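You operate a simulated robot arm through the tools that you are given. There is no shell and no other tool. Be economical: measure what you need, move in short steps, check, and stop when the job is done.

You run a simulated robot arm. Do the job below in one go: nothing can be reset, and whatever is moved stays where it is left.

## Task
Fetch the orange rubbing block and stand it on top of the brown narrow tape carton.

It is judged by the outcome, as a careful person would: the job done as asked, and still so three seconds after it is handed in. It fails if anything else is knocked over, pushed out of place, dropped, spilled or broken.

## Robot
A 7-joint arm with a two-finger parallel gripper, fixed in place. Base frame: the origin is at the foot of the arm, x ahead of it, y to its left, z up; the work surface is at about z = -0.005. Lengths are in m, angles in degrees, forces in N, time in s.
With the tool pointing down near the work surface it reaches from about 0.22 to 0.58 m from the base axis. Its first joint turns from -66.0 to 66.0 degrees. Payload 2.5 kg.
The tool frame sits at the grasp point between the pads (the TCP): z along the fingers, y along the line on which they close. The tips reach 0.023 m beyond it. The gripper opens to 0.094 m. The fingers are 0.038 m wide and 0.01 m thick; the gripper's body (0.054 by 0.096 m) begins 0.039 m behind the TCP.
Orientation is told as [roll, pitch, yaw] about the base's x, y, z axes, in that order, counted from this pose: with the fingers straight down and closing along the base's y, the tool's x points along the base's -x, its y along +y and its z along -z.

## Interface
- The arm moves only by the tool servo_tool. Its argument "steps" is one flat list of numbers, 4 for each row, row after row: the shift along the tool's x, y, z in m, then the turn about the tool's z in degrees. In form: [tx, ty, tz, yaw, tx, ty, tz, yaw, ...]. A call has 1 to 12 rows; each row shifts and turns the commanded pose from where the row before left it, along the tool's axes as they then stand. "grip" is the finger opening in m, from 0 to 0.094, set as the call begins (left out, the last holds). Each row takes 0.2 s and may step no farther than 0.05 m and 8.6 degrees from the row before; otherwise, or with a gripper value out of range, the whole call is refused. Where a pose cannot be reached the arm comes as near as it can. A force on the tool above 40 N (or 10 N above the force at the start of the call, whichever is more), or a blocked arm, ends the call early, and 0.2 s more pass. Each finger travels about 0.108 m/s and halts on what it meets, pressing with about 41 N; the grip force reading is that of the motor and also rises with nothing between the fingers. The clock runs only during rows and for 0.2 s after the last one: add rows that do not move to give the fingers time. The reply holds the time, the measured pose of the TCP, the force on the tool along the base axes, the opening and the grip force, in the units named above and with some noise.
- Cameras (640 x 400 px; columns grow to the right, rows downward): "scene" is fixed at [0.135, -0.4327, 0.5246]; the picture's right is [0.60, -0.80, 0.00], its down [-0.58, -0.43, -0.69] and it looks along [0.56, 0.41, -0.72] (base axes); focal length 214 px, centre (320, 200). "wrist" rides on the gripper at [-0.039, 0, -0.044] in the tool frame; the picture's right is [0.00, -1.00, 0.00], its down [0.97, 0.00, -0.24] and it looks along [0.24, 0.00, 0.97] (tool axes); focal length 218 px, centre (320, 200).
- snapshot(camera): a new picture of that camera. It takes no simulated time.
- locate(camera, pixels): for up to 12 pixels [column, row] of the newest picture of that camera ("zoom" is the newest enlarged one), the place [x, y, z] in the base frame of the surface seen there, good to about 0.002 m. It takes no simulated time.
- zoom(camera, box): a new picture of the part [left, top, right, bottom] of that camera's present view, enlarged. It takes no simulated time.
- sign_off(): hands the job in; it is judged then, once.

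Work in short steps. Measure before you move; look again where a grasp or a placing could have gone wrong, and mend it. You have 60 turns and 22 pictures in all, those below and enlarged ones among them. Open the gripper and draw the arm clear of the work before you hand the job in, unless the task says otherwise; then end with one line.

The tools are called after "Call:" by a JSON object that holds its "method" and its "body". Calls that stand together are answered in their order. servo_tool: Moves the arm, as the interface text tells. Its arguments: {"type":"object","properties":{"steps":{"type":"array","items":{"type":"number"}},"grip":{"type":"number"}},"required":["steps"]} The other tools are called the same way: snapshot (camera) takes a picture; locate (camera, pixels) gives the place of the surface under pixels of a picture; zoom (camera, box) takes an enlarged picture of a part of a camera's view; sign_off () hands the job in.

At the start:

```text
time: 0.0
position: [0.2228, -0.2812, 0.3835]
orientation: [-0.1, 0.0, -0.1]
wrist_force: [0.8, 0.2, -0.2]
opening: 0.0939
grasp_force: 0.3
```

scene: 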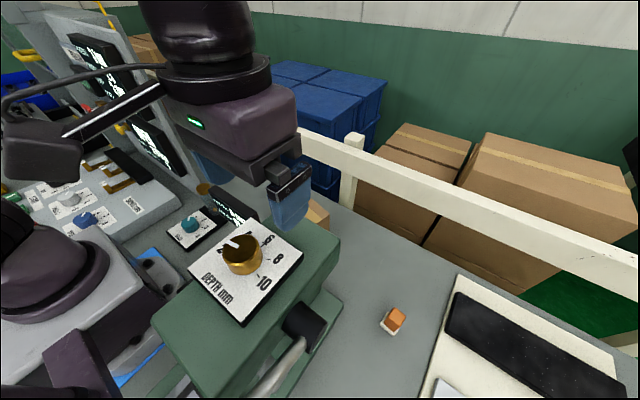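
wrist: 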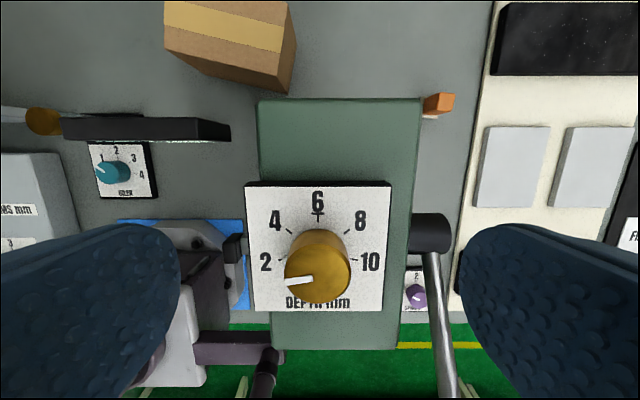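

The orange block shows at scene (395,318) and wrist (438,104), and the brown carton at wrist (230,40). I'll enlarge and locate both.

Call:
{"method": "zoom", "body": {"camera": "scene", "box": [355, 290, 435, 340]}}

Call:
{"method": "locate", "body": {"camera": "wrist", "pixels": [[168, 5], [284, 5], [277, 52], [168, 28], [280, 88], [430, 105], [447, 100], [380, 60], [340, 130], [317, 245], [150, 125], [470, 180]]}}

Call:
{"method": "locate", "body": {"camera": "scene", "pixels": [[395, 312], [401, 322], [388, 325], [383, 322], [391, 334], [315, 212], [322, 224], [450, 300], [448, 330], [240, 240], [330, 250], [300, 320]]}}

```text
8.00 times, centred on (395, 315) of scene
```

zoom: 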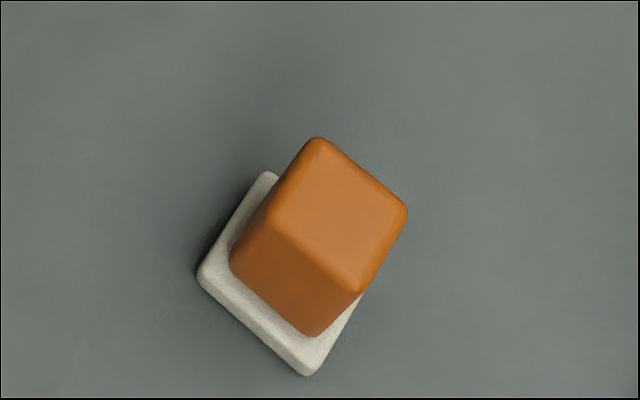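

```text
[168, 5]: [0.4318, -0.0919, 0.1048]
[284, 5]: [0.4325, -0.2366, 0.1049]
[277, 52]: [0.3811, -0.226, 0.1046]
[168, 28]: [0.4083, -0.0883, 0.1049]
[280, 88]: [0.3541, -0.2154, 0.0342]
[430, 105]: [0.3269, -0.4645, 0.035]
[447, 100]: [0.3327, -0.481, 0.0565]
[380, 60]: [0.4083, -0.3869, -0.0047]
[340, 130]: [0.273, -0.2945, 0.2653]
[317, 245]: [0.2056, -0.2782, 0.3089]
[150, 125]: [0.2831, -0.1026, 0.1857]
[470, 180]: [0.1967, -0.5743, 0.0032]
```

```text
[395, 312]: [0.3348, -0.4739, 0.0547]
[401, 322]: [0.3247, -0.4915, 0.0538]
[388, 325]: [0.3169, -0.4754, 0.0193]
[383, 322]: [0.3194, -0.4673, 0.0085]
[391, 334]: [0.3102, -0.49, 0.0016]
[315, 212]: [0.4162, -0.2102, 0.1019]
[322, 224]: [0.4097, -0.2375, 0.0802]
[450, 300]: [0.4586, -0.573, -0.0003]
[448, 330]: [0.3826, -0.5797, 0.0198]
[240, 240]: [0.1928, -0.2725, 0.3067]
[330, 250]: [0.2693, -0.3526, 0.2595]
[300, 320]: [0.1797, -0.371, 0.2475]
```

The block is orange with a pale foot, its top at z≈0.055. I measure its corners in the enlarged picture.

Call:
{"method": "locate", "body": {"camera": "zoom", "pixels": [[318, 145], [400, 213], [356, 284], [276, 218], [338, 212], [238, 268], [310, 330], [206, 270], [306, 368], [268, 178], [250, 300], [100, 100]]}}

Call:
{"method": "zoom", "body": {"camera": "wrist", "box": [140, 0, 460, 200]}}

```text
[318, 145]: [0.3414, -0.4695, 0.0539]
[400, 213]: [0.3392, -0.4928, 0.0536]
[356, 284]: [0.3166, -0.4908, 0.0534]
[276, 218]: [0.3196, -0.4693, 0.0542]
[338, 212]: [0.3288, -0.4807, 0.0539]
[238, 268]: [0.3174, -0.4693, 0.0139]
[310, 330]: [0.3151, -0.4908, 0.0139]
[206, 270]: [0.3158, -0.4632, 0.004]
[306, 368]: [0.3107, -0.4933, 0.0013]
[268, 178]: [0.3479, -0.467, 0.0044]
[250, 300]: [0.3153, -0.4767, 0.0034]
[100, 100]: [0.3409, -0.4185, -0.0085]
```

```text
2.00 times, centred on (300, 100) of wrist
```

zoom: 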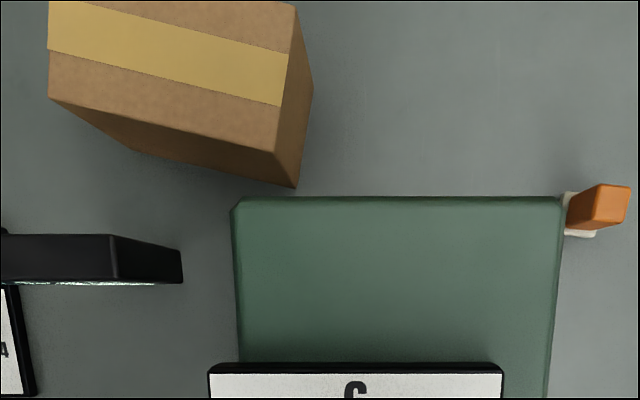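

Carton top is z≈0.105, and the green machine (z≈0.26) lies between. I measure the machine's extents and the carton's corners before moving.

Call:
{"method": "locate", "body": {"camera": "wrist", "pixels": [[166, 46], [274, 74], [284, 12], [262, 104], [416, 104], [405, 300], [440, 232], [445, 340], [288, 90], [410, 180], [440, 120], [484, 110]]}}

Call:
{"method": "locate", "body": {"camera": "scene", "pixels": [[338, 236], [338, 262], [335, 300], [305, 320], [320, 340], [330, 295], [300, 380], [265, 385], [240, 240], [318, 222], [345, 245], [150, 50]]}}

```text
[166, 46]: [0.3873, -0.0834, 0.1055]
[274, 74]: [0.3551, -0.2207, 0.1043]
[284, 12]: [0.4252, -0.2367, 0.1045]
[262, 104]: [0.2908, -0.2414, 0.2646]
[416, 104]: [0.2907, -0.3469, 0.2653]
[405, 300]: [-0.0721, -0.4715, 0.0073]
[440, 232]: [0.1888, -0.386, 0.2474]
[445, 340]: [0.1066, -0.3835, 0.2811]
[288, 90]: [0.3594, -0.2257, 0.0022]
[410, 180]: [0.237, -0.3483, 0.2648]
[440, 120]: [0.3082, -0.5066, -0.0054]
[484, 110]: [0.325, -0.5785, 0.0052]
```

```text
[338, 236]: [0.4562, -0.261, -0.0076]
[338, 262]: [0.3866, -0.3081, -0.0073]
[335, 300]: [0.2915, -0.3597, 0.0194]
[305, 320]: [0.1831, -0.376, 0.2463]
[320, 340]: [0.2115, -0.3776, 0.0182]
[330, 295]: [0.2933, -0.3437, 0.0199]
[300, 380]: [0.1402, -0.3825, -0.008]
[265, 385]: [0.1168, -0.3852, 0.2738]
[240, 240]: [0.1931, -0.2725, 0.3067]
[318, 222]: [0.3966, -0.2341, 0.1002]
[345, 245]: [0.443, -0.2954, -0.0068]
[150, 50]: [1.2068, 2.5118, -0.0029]
```

The machine top reaches x=0.293, z=0.265, and the carton stands just past it. I move at this height to about (0.40, -0.23) to see the carton whole.

Call:
{"method": "servo_tool", "body": {"steps": [-0.03, 0.01, 0, 0, -0.03, 0.01, 0, 0, -0.03, 0.01, 0, 0, -0.03, 0.01, 0, 0, -0.03, 0.01, 0, 0, -0.03, 0, 0, 0]}}

Call:
{"method": "snapshot", "body": {"camera": "wrist"}}

Call:
{"method": "snapshot", "body": {"camera": "scene"}}

```text
time: 1.4
position: [0.4021, -0.2335, 0.3816]
orientation: [0.0, 0.0, -0.1]
wrist_force: [0.2, -0.3, 0.1]
opening: 0.094
grasp_force: 0.1
```

```text
17 pictures are left
```

wrist: 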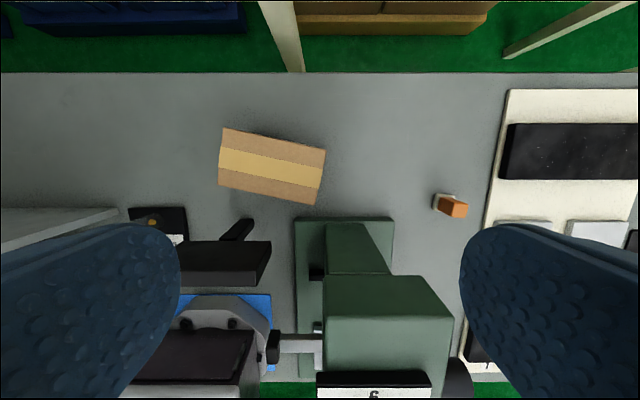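

```text
16 pictures are left
```

scene: 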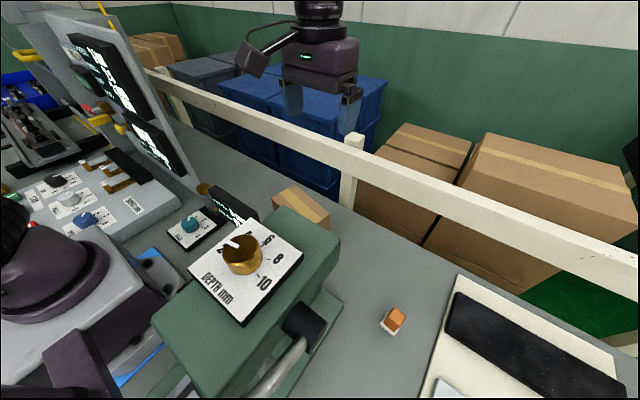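

Only one carton stands on the bench, its top at wrist (220,128)-(326,150)-(316,205)-(218,185). I locate its corners and the surroundings of the block at (450,206).

Call:
{"method": "locate", "body": {"camera": "wrist", "pixels": [[225, 131], [322, 152], [313, 201], [222, 182], [270, 166], [457, 209], [440, 203], [490, 205], [485, 225], [390, 225], [450, 360], [380, 350]]}}

Call:
{"method": "zoom", "body": {"camera": "wrist", "box": [170, 90, 490, 290]}}

```text
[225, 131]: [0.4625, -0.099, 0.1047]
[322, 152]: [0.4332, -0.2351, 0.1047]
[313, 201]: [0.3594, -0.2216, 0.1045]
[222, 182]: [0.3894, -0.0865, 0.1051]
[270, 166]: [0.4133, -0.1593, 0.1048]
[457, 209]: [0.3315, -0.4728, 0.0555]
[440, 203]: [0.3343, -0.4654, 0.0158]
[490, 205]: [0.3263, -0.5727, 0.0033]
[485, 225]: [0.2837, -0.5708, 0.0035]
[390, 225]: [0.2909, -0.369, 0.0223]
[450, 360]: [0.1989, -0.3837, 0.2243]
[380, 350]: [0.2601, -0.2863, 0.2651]
```

```text
2.00 times, centred on (330, 190) of wrist
```

zoom: 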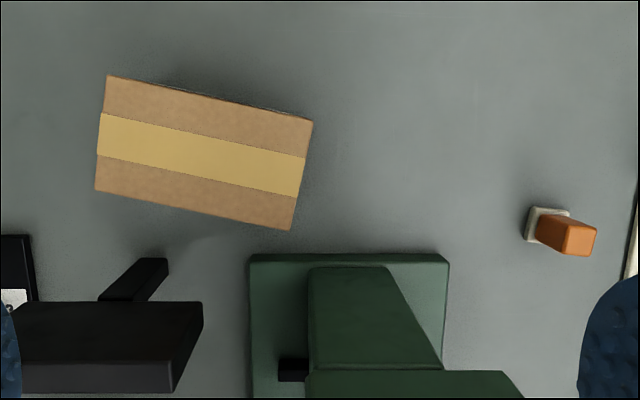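

The carton centre is (0.411,-0.161), top z 0.105; the block centre is (0.329,-0.481), turned about -6°. I move over the block at this height, turn 6° about the tool z, and narrow the opening to 0.07.

Call:
{"method": "servo_tool", "body": {"steps": [0.0091, -0.031, 0, 0, 0.0091, -0.031, 0, 0, 0.0091, -0.031, 0, 0, 0.0091, -0.031, 0, 0, 0.0091, -0.031, 0, 0, 0.0091, -0.031, 0, 0, 0.0091, -0.031, 0, 0, 0.0091, -0.031, 0, 0, 0, 0, 0, 6, 0, 0, 0, 0], "grip": 0.07}}

Call:
{"method": "snapshot", "body": {"camera": "wrist"}}

```text
time: 3.6
position: [0.3138, -0.4601, 0.3744]
orientation: [0.0, 0.0, -6.0]
wrist_force: [0.2, 0.1, -0.3]
opening: 0.0701
grasp_force: 0.1
out of reach, approached as far as the arm can: row 7, 8
```

```text
14 pictures are left
```

wrist: 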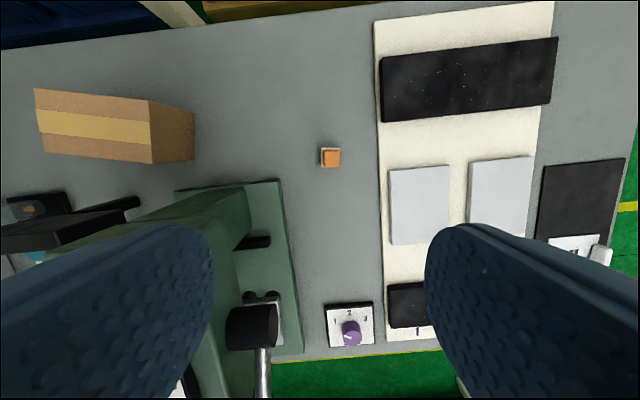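

At this height the arm stops at radius 0.557; the block appears at (330,157), lateral alignment nearly right. I descend to z≈0.18, where reach should be greater.

Call:
{"method": "servo_tool", "body": {"steps": [0, 0, 0.03, 0, 0, 0, 0.03, 0, 0, 0, 0.03, 0, 0, 0, 0.03, 0, 0, 0, 0.03, 0, 0, 0, 0.03, 0, 0, 0, 0, 0]}}

Call:
{"method": "snapshot", "body": {"camera": "scene"}}

```text
time: 5.2
position: [0.3417, -0.498, 0.2408]
orientation: [-2.9, -2.5, -6.1]
wrist_force: [-0.1, 0.1, -0.4]
opening: 0.07
grasp_force: 0.0
out of reach, approached as far as the arm can: row 1, 2, 3, 4, 5, 6
```

```text
13 pictures are left
```

scene: 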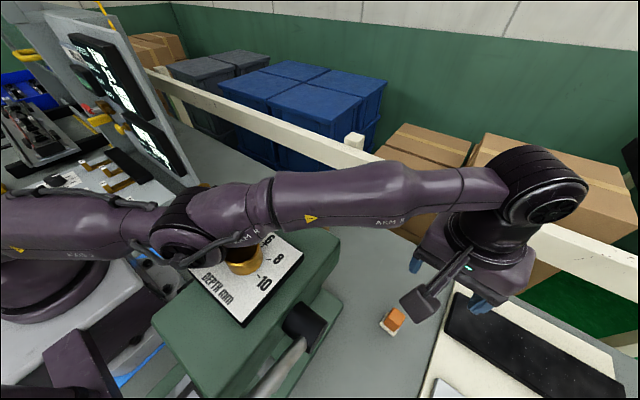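

The arm has stretched nearly straight over the machine's knob at (243,262). I stop descending and measure the arm's heights there before doing anything else.

Call:
{"method": "locate", "body": {"camera": "scene", "pixels": [[243, 262], [245, 235], [225, 215], [180, 232], [195, 262], [120, 235], [50, 215], [320, 200], [330, 225], [450, 190], [545, 190], [490, 235]]}}

Call:
{"method": "zoom", "body": {"camera": "scene", "box": [100, 150, 340, 300]}}

```text
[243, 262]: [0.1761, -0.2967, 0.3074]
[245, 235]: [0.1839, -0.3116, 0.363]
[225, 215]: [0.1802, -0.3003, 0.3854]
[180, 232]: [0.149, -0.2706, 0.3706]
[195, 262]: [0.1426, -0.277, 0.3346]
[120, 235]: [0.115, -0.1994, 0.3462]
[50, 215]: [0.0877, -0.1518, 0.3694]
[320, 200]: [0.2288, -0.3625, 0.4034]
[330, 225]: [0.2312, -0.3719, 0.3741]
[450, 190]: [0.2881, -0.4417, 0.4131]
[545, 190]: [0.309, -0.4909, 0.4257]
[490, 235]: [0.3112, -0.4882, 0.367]
```

```text
2.67 times, centred on (220, 225) of scene
```

zoom: 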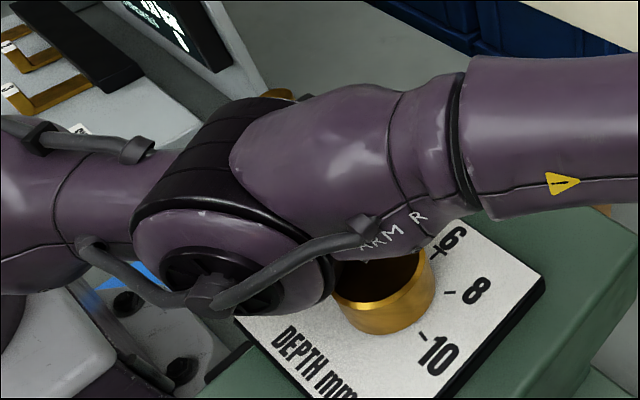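

The stretched arm clears the knob (top z 0.307) by only a few centimetres. I retract up and inward in small rows and check that the elbow bends upward.

Call:
{"method": "servo_tool", "body": {"steps": [0.008, 0.009, -0.03, 0, 0.008, 0.009, -0.03, 0, 0.008, 0.009, -0.03, 0, 0.008, 0.009, -0.03, 0, 0, 0, 0, 0]}}

Call:
{"method": "snapshot", "body": {"camera": "scene"}}

```text
time: 6.4
position: [0.3235, -0.4729, 0.326]
orientation: [0.2, 0.1, -6.1]
wrist_force: [-1.0, 0.8, 0.4]
opening: 0.07
grasp_force: 0.1
out of reach, approached as far as the arm can: row 1, 2, 3, 4
```

```text
11 pictures are left
```

scene: 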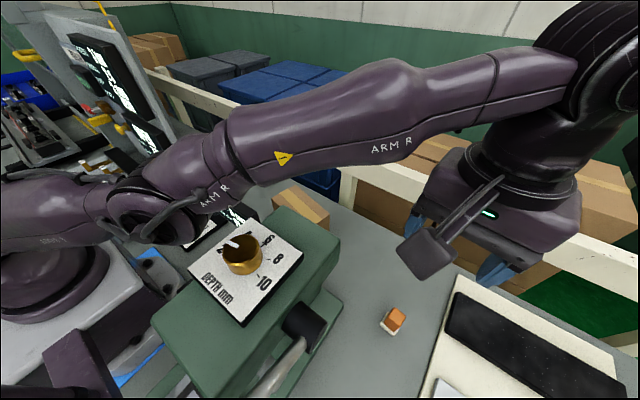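

The forearm now rises from the elbow at (150,215); I measure whether the elbow sits above or below the shoulder–wrist line.

Call:
{"method": "locate", "body": {"camera": "scene", "pixels": [[150, 215], [165, 180], [200, 205], [250, 150], [330, 130], [420, 110], [520, 75], [80, 205], [20, 200], [550, 150], [520, 185], [425, 250]]}}

```text
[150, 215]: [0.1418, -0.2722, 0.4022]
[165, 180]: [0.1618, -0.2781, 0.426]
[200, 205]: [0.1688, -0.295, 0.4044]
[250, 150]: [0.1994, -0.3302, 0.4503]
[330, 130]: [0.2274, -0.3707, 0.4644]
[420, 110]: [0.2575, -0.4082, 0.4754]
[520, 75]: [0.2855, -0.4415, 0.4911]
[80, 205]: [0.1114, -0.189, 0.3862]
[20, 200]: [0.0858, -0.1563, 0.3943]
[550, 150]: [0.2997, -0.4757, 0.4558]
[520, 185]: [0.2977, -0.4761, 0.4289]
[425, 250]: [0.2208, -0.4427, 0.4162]
```

The arm is still almost straight at the edge of its reach. I retract well inward, toward (0.24,-0.36), with a little lift, to get the elbow bent again.

Call:
{"method": "servo_tool", "body": {"steps": [0.025, 0.025, -0.01, 0, 0.025, 0.025, -0.01, 0, 0.025, 0.025, -0.01, 0, 0, 0, 0, 0]}}

Call:
{"method": "snapshot", "body": {"camera": "scene"}}

```text
time: 7.4
position: [0.3028, -0.4589, 0.3867]
orientation: [0.1, 0.1, -6.0]
wrist_force: [-0.1, -0.2, 0.4]
opening: 0.07
grasp_force: 0.1
out of reach, approached as far as the arm can: row 1, 2, 3
```

```text
10 pictures are left
```

scene: 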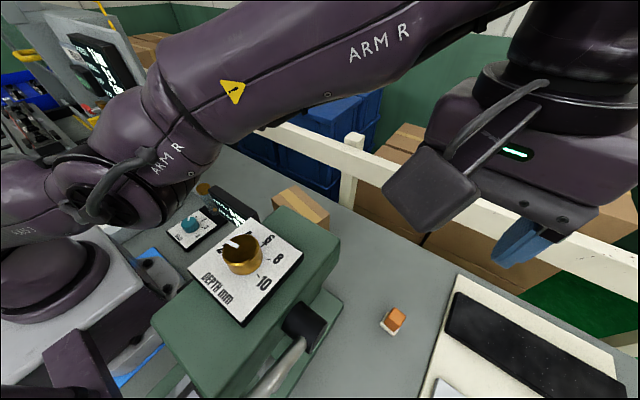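

The arm slides along its reach limit instead of bending. I try a pure radial inward move over several rows, which is safe at this height since the forearm is high above the machine.

Call:
{"method": "servo_tool", "body": {"steps": [0.032, 0.036, 0, 0, 0.032, 0.036, 0, 0, 0.032, 0.036, 0, 0]}}

```text
time: 8.2
position: [0.2931, -0.4529, 0.4104]
orientation: [0.0, 0.0, -6.0]
wrist_force: [-0.6, 0.3, 1.3]
opening: 0.0699
grasp_force: 0.1
out of reach, approached as far as the arm can: row 1, 2, 3
```

It only creeps upward along the limit. I go back sideways the way I came, toward (0.34,-0.30), which lies well inside the reach.

Call:
{"method": "servo_tool", "body": {"steps": [-0.006, 0.04, 0, 0, -0.006, 0.04, 0, 0, -0.006, 0.04, 0, 0, -0.006, 0.04, 0, 0, 0, 0, 0, 0]}}

Call:
{"method": "snapshot", "body": {"camera": "scene"}}

```text
time: 9.4
position: [0.3493, -0.3163, 0.4148]
orientation: [0.0, 0.1, -6.0]
wrist_force: [-0.4, -0.2, -0.6]
opening: 0.07
grasp_force: 0.1
out of reach, approached as far as the arm can: row 1
```

```text
9 pictures are left
```

scene: 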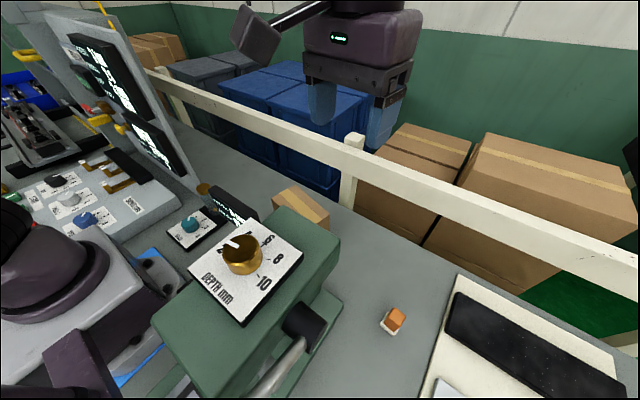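

Now the elbow is bent upward again. Fitting the readings gives a full reach of 0.598 m from a shoulder at z≈0.33, so I must stay inside that and keep the elbow up. I move to about (0.308,-0.44,0.32) with the gripper open.

Call:
{"method": "servo_tool", "body": {"steps": [0.0056, -0.0255, 0.019, 0, 0.0056, -0.0255, 0.019, 0, 0.0056, -0.0255, 0.019, 0, 0.0056, -0.0255, 0.019, 0, 0.0056, -0.0255, 0.019, 0, 0, 0, 0, 0], "grip": 0.094}}

```text
time: 10.8
position: [0.3071, -0.4389, 0.3223]
orientation: [0.0, -0.1, -6.1]
wrist_force: [-0.4, -0.8, 0.3]
opening: 0.0939
grasp_force: 0.1
```

In reach and upright. I lower straight to z≈0.17 and look at the clearance of the forearm over the machine.

Call:
{"method": "servo_tool", "body": {"steps": [0, 0, 0.025, 0, 0, 0, 0.025, 0, 0, 0, 0.025, 0, 0, 0, 0.025, 0, 0, 0, 0.025, 0, 0, 0, 0.025, 0, 0, 0, 0, 0]}}

Call:
{"method": "snapshot", "body": {"camera": "scene"}}

```text
time: 12.4
position: [0.3078, -0.4426, 0.1705]
orientation: [0.0, 0.0, -6.0]
wrist_force: [0.2, 0.0, 0.4]
opening: 0.0937
grasp_force: 0.1
```

```text
8 pictures are left
```

scene: 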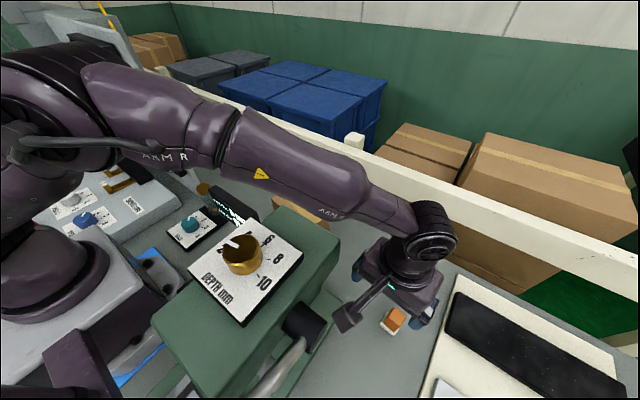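

The elbow is up and the forearm passes clear above the knob. I measure the forearm's surface along its length to judge clearance further down.

Call:
{"method": "locate", "body": {"camera": "scene", "pixels": [[60, 100], [30, 70], [150, 155], [180, 115], [230, 165], [260, 140], [265, 180], [320, 180], [330, 210], [380, 205], [435, 235], [345, 318]]}}

```text
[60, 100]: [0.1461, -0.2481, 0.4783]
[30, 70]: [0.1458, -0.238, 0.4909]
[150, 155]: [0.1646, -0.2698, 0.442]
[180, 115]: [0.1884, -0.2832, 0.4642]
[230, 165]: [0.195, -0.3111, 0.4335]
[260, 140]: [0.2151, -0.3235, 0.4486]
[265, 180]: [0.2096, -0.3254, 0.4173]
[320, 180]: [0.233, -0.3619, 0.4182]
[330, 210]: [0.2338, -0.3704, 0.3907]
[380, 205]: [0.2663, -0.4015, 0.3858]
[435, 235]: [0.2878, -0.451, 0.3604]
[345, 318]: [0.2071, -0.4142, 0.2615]
```

The model matches the measured forearm (about z 0.40 at the machine's edge). I lower to z≈0.10 at about (0.314,-0.455), fingertips still above the block, then check again.

Call:
{"method": "servo_tool", "body": {"steps": [-0.0024, -0.0038, 0.023, 0, -0.0024, -0.0038, 0.023, 0, -0.0024, -0.0038, 0.024, 0, 0, 0, 0, 0]}}

Call:
{"method": "snapshot", "body": {"camera": "wrist"}}

Call:
{"method": "snapshot", "body": {"camera": "scene"}}

```text
time: 13.4
position: [0.3135, -0.4538, 0.1]
orientation: [0.0, 0.0, -6.1]
wrist_force: [0.0, -0.6, -0.3]
opening: 0.0938
grasp_force: 0.1
```

```text
7 pictures are left
```

wrist: 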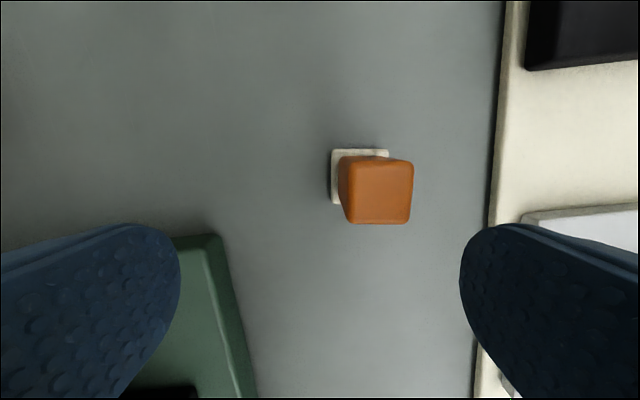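

```text
6 pictures are left
```

scene: 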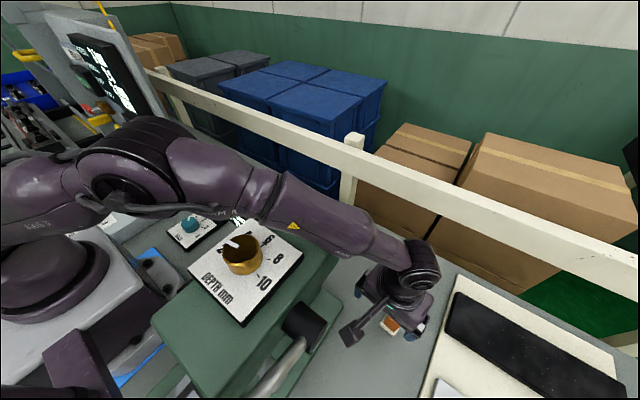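

The block lies square between the fingers (wrist columns 338–413, fingers at 180 and 460). I measure the forearm against the knob and machine edge, and the block top in the wrist view.

Call:
{"method": "locate", "body": {"camera": "scene", "pixels": [[235, 195], [265, 215], [285, 200], [290, 228], [320, 215], [325, 245], [345, 225], [350, 250], [375, 240], [375, 258], [425, 265], [350, 335]]}}

Call:
{"method": "locate", "body": {"camera": "wrist", "pixels": [[362, 165], [410, 165], [406, 220], [353, 218], [383, 192], [335, 155], [335, 198], [385, 152]]}}

Call:
{"method": "zoom", "body": {"camera": "scene", "box": [200, 160, 440, 310]}}

```text
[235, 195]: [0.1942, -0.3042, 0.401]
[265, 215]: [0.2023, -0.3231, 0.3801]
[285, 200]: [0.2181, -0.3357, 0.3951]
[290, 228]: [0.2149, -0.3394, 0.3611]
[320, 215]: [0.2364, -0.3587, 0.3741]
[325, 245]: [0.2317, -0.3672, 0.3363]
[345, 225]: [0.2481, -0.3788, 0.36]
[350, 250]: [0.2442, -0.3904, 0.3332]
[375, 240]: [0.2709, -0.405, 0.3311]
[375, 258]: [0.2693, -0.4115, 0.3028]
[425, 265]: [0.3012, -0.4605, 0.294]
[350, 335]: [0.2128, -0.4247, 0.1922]
```

```text
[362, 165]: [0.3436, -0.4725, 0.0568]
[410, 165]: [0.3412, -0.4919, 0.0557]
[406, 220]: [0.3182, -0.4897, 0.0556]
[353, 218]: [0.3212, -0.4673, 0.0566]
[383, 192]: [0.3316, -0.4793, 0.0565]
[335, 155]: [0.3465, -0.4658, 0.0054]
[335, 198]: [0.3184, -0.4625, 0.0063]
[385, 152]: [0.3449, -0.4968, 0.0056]
```

```text
2.67 times, centred on (320, 235) of scene
```

zoom: 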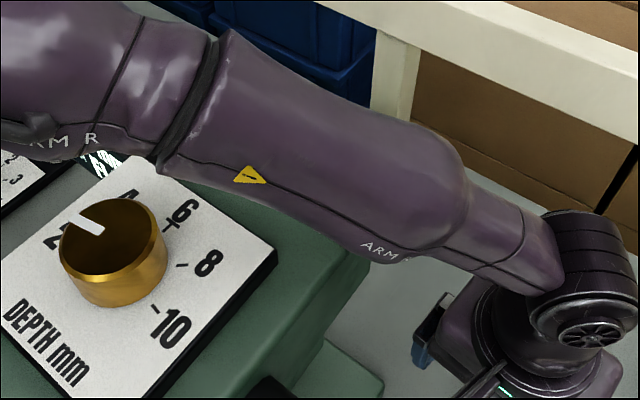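

The forearm's underside is around z 0.31 at the machine's edge (0.265), so a further 0.043 m leaves roughly 1 cm. I lower gently to z≈0.057 and shift 0.012 toward the block so it sits nearer the middle of the fingers.

Call:
{"method": "servo_tool", "body": {"steps": [-0.0005, -0.003, 0.011, 0, -0.0005, -0.003, 0.011, 0, -0.0005, -0.003, 0.011, 0, -0.0005, -0.003, 0.01, 0, 0, 0, 0, 0]}}

Call:
{"method": "zoom", "body": {"camera": "scene", "box": [200, 180, 440, 330]}}

```text
time: 14.6
position: [0.3132, -0.4643, 0.0587]
orientation: [0.0, 0.0, -6.0]
wrist_force: [0.2, 0.1, 0.4]
opening: 0.0939
grasp_force: 0.1
```

```text
2.67 times, centred on (320, 255) of scene
```

zoom: 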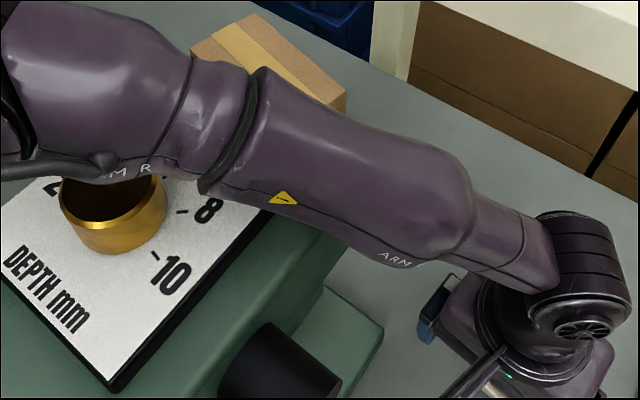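

No contact, forces near zero. I close in stages so that the outer finger draws the block gently: first to 0.05.

Call:
{"method": "servo_tool", "body": {"steps": [0, 0, 0, 0, 0, 0, 0, 0], "grip": 0.052}}

Call:
{"method": "servo_tool", "body": {"steps": [0, 0, 0, 0], "grip": 0.044}}

Call:
{"method": "servo_tool", "body": {"steps": [0, 0, 0, 0], "grip": 0.036}}

Call:
{"method": "servo_tool", "body": {"steps": [0, 0, 0, 0], "grip": 0.029}}

Call:
{"method": "servo_tool", "body": {"steps": [0, 0, 0, 0, 0, 0, 0, 0, 0, 0, 0, 0], "grip": 0.0}}

Call:
{"method": "snapshot", "body": {"camera": "wrist"}}

```text
time: 15.2
position: [0.3132, -0.4642, 0.0583]
orientation: [0.1, -0.1, -6.0]
wrist_force: [0.0, 0.4, 0.3]
opening: 0.0522
grasp_force: 0.1
```

```text
time: 15.6
position: [0.3129, -0.463, 0.0577]
orientation: [-0.1, 0.0, -6.0]
wrist_force: [0.4, -0.6, 0.0]
opening: 0.0439
grasp_force: 0.0
```

```text
time: 16.0
position: [0.313, -0.4639, 0.0587]
orientation: [-0.1, 0.0, -6.0]
wrist_force: [0.4, 0.9, -0.2]
opening: 0.0358
grasp_force: 0.1
```

```text
time: 16.4
position: [0.3141, -0.4639, 0.0572]
orientation: [0.1, 0.0, -5.9]
wrist_force: [0.5, -0.1, -0.5]
opening: 0.0293
grasp_force: 0.1
```

```text
time: 17.2
position: [0.3134, -0.4637, 0.0574]
orientation: [-0.1, -0.1, -6.0]
wrist_force: [-0.6, 0.1, 1.1]
opening: 0.0269
grasp_force: 40.9
```

```text
3 pictures are left
```

wrist: 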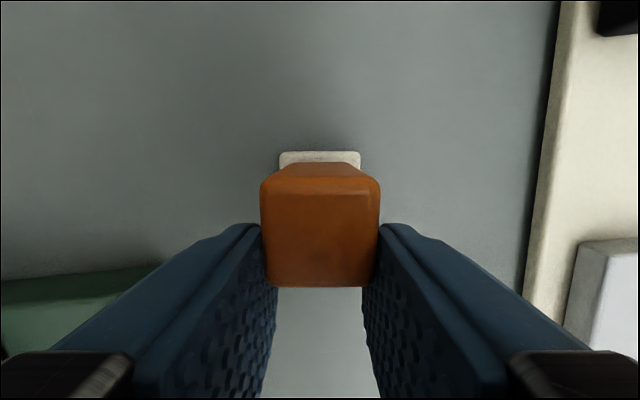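

Held upright and square at opening 0.027. I locate the block's top and foot relative to the TCP for the placing.

Call:
{"method": "locate", "body": {"camera": "wrist", "pixels": [[272, 190], [370, 190], [362, 280], [277, 280], [320, 235], [285, 156], [356, 156]]}}

Call:
{"method": "servo_tool", "body": {"steps": [0, 0, -0.01, 0, 0, 0, -0.02, 0, 0, 0, -0.02, 0, 0, 0, -0.025, 0, 0, 0, -0.025, 0, 0, 0, -0.025, 0, 0, 0, -0.025, 0, 0, 0, -0.025, 0, 0, 0, -0.025, 0, 0, 0, -0.025, 0]}}

```text
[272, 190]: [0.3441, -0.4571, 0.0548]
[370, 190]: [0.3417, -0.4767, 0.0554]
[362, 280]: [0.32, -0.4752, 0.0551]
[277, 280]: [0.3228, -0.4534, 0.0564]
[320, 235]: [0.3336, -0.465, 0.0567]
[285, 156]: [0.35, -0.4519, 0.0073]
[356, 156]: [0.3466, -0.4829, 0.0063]
```

```text
time: 19.4
position: [0.3146, -0.4646, 0.2819]
orientation: [-0.1, 0.1, -6.2]
wrist_force: [-0.2, -0.3, 0.3]
opening: 0.0269
grasp_force: 40.3
```

Lifted and firmly held; the block's centre is 0.02 m ahead of the TCP and its bottom 0.063 below it. I carry it over to the carton at z≈0.33 and turn 7° to match the carton.

Call:
{"method": "servo_tool", "body": {"steps": [-0.0045, 0.0314, -0.005, 0, -0.0045, 0.0314, -0.005, 0, -0.0045, 0.0314, -0.005, 0, -0.0045, 0.0314, -0.005, 0, -0.0045, 0.0314, -0.005, 0, -0.0045, 0.0314, -0.005, 0, -0.0045, 0.0314, -0.005, 0, -0.0045, 0.0314, -0.005, 0, -0.0045, 0.0314, -0.005, 0, -0.0045, 0.0314, -0.005, 0, 0, 0, 0, 3.5, 0, 0, 0, 3.5]}}

Call:
{"method": "snapshot", "body": {"camera": "wrist"}}

```text
time: 22.0
position: [0.392, -0.1563, 0.3338]
orientation: [0.0, -0.1, -13.1]
wrist_force: [-0.1, 0.4, 0.2]
opening: 0.027
grasp_force: 41.1
```

```text
2 pictures are left
```

wrist: 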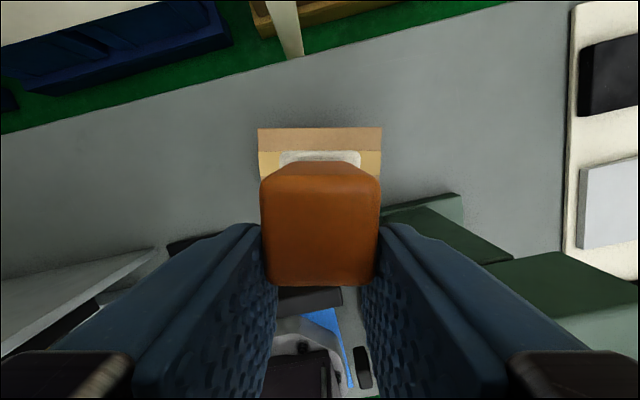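

The carton lies square under the block (columns 258–382, rows 128–). I check the black display behind it, and the carton edges, before lowering.

Call:
{"method": "locate", "body": {"camera": "wrist", "pixels": [[262, 132], [378, 132], [378, 165], [262, 165], [310, 300], [320, 293], [335, 303], [190, 243], [300, 360], [362, 368], [300, 182], [345, 182]]}}

Call:
{"method": "locate", "body": {"camera": "scene", "pixels": [[208, 188], [285, 205], [240, 208]]}}

```text
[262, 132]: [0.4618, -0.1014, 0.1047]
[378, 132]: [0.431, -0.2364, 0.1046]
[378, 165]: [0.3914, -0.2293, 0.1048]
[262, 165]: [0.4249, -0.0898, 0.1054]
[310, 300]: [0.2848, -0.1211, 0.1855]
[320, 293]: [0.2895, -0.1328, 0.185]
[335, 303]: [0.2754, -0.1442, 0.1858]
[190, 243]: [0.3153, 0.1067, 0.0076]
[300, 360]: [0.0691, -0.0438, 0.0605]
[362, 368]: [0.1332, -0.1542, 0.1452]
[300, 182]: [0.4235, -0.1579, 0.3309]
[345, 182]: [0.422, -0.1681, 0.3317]
```

```text
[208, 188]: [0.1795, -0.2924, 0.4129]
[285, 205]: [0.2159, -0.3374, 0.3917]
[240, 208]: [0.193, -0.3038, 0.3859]
```

The display top is z 0.186 and stays below the camera arm (≈0.23). I lower to z≈0.18, then the last bit gently.

Call:
{"method": "servo_tool", "body": {"steps": [0, 0, 0.025, 0, 0, 0, 0.025, 0, 0, 0, 0.025, 0, 0, 0, 0.025, 0, 0, 0, 0.025, 0, 0, 0, 0.015, 0, 0, 0, 0.01, 0, 0, 0, 0, 0]}}

Call:
{"method": "servo_tool", "body": {"steps": [0, 0, 0.005, 0, 0, 0, 0.004, 0, 0, 0, 0.002, 0, 0, 0, 0, 0]}}

```text
time: 23.8
position: [0.3914, -0.1573, 0.1824]
orientation: [0.0, 0.0, -13.0]
wrist_force: [0.4, -0.3, -0.6]
opening: 0.0275
grasp_force: 41.1
```

```text
time: 24.8
position: [0.3929, -0.1557, 0.1719]
orientation: [0.0, -0.1, -13.0]
wrist_force: [-0.4, -0.2, -0.9]
opening: 0.0272
grasp_force: 40.7
```

No contact yet at z 0.172; I go down by 1–1.5 mm rows, watching the vertical force.

Call:
{"method": "servo_tool", "body": {"steps": [0, 0, 0.0015, 0, 0, 0, 0.001, 0, 0, 0, 0, 0]}}

Call:
{"method": "servo_tool", "body": {"steps": [0, 0, 0.001, 0, 0, 0, 0, 0]}}

```text
time: 25.6
position: [0.3916, -0.1562, 0.1691]
orientation: [0.0, 0.0, -13.0]
wrist_force: [-0.4, -0.4, 0.0]
opening: 0.0272
grasp_force: 40.8
```

```text
time: 26.2
position: [0.3909, -0.1565, 0.1692]
orientation: [0.0, -0.1, -13.0]
wrist_force: [-0.2, -0.5, -0.8]
opening: 0.0267
grasp_force: 40.6
```

Call:
{"method": "servo_tool", "body": {"steps": [0, 0, 0.001, 0, 0, 0, 0, 0]}}

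Call:
{"method": "zoom", "body": {"camera": "scene", "box": [250, 140, 346, 200]}}

```text
time: 26.8
position: [0.3912, -0.1566, 0.1665]
orientation: [0.0, -0.2, -13.2]
wrist_force: [-3.8, 0.7, 11.0]
opening: 0.0273
grasp_force: 41.0
```

```text
6.67 times, centred on (298, 170) of scene
```

zoom: 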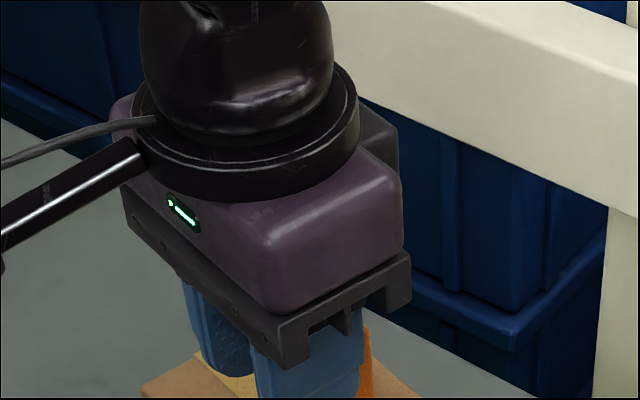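

The force rose to 11 N: the block rests on the carton. I ease 0.7 mm up, then open the fingers, and rise.

Call:
{"method": "servo_tool", "body": {"steps": [0, 0, -0.0007, 0, 0, 0, 0, 0]}}

Call:
{"method": "servo_tool", "body": {"steps": [0, 0, 0, 0, 0, 0, 0, 0], "grip": 0.032}}

Call:
{"method": "servo_tool", "body": {"steps": [0, 0, 0, 0, 0, 0, 0, 0, 0, 0, 0, 0], "grip": 0.07}}

Call:
{"method": "servo_tool", "body": {"steps": [0, 0, -0.015, 0, 0, 0, -0.025, 0, 0, 0, -0.03, 0, 0, 0, -0.03, 0, 0, 0, -0.03, 0, 0, 0, -0.03, 0, 0, 0, 0, 0]}}

Call:
{"method": "snapshot", "body": {"camera": "wrist"}}

```text
time: 27.4
position: [0.3915, -0.1564, 0.1688]
orientation: [0.0, -0.1, -13.0]
wrist_force: [2.4, -0.4, 5.8]
opening: 0.0272
grasp_force: 40.8
```

```text
time: 28.0
position: [0.392, -0.157, 0.1668]
orientation: [0.1, -0.1, -13.0]
wrist_force: [0.5, 1.3, -0.1]
opening: 0.032
grasp_force: 0.0
```

```text
time: 28.8
position: [0.3915, -0.1563, 0.1675]
orientation: [0.0, 0.0, -13.0]
wrist_force: [-1.0, 0.6, 0.2]
opening: 0.0698
grasp_force: 0.1
```

```text
time: 30.4
position: [0.3928, -0.158, 0.3283]
orientation: [-0.1, 0.0, -13.0]
wrist_force: [0.3, 0.4, 0.0]
opening: 0.0701
grasp_force: 0.1
```

```text
0 pictures are left
```

wrist: 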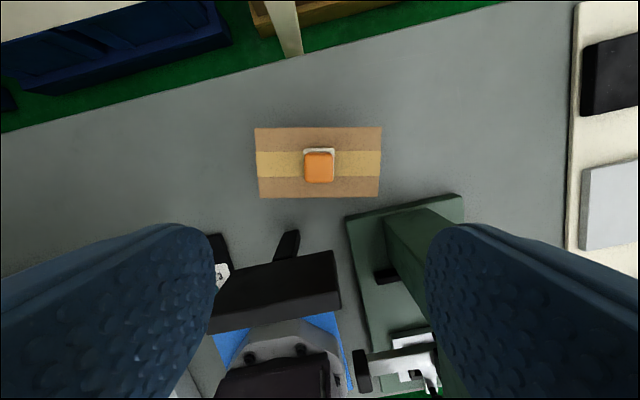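

The block stands upright in the middle of the carton at (319,166), the carton has not moved, and the gripper is open and clear above it. I hand the job in.

Call:
{"method": "sign_off", "body": {}}

```text
The job is handed in.
```

The orange rubbing block is standing upright in the middle of the brown tape carton's top. The gripper is open and clear above it, and nothing else was disturbed.
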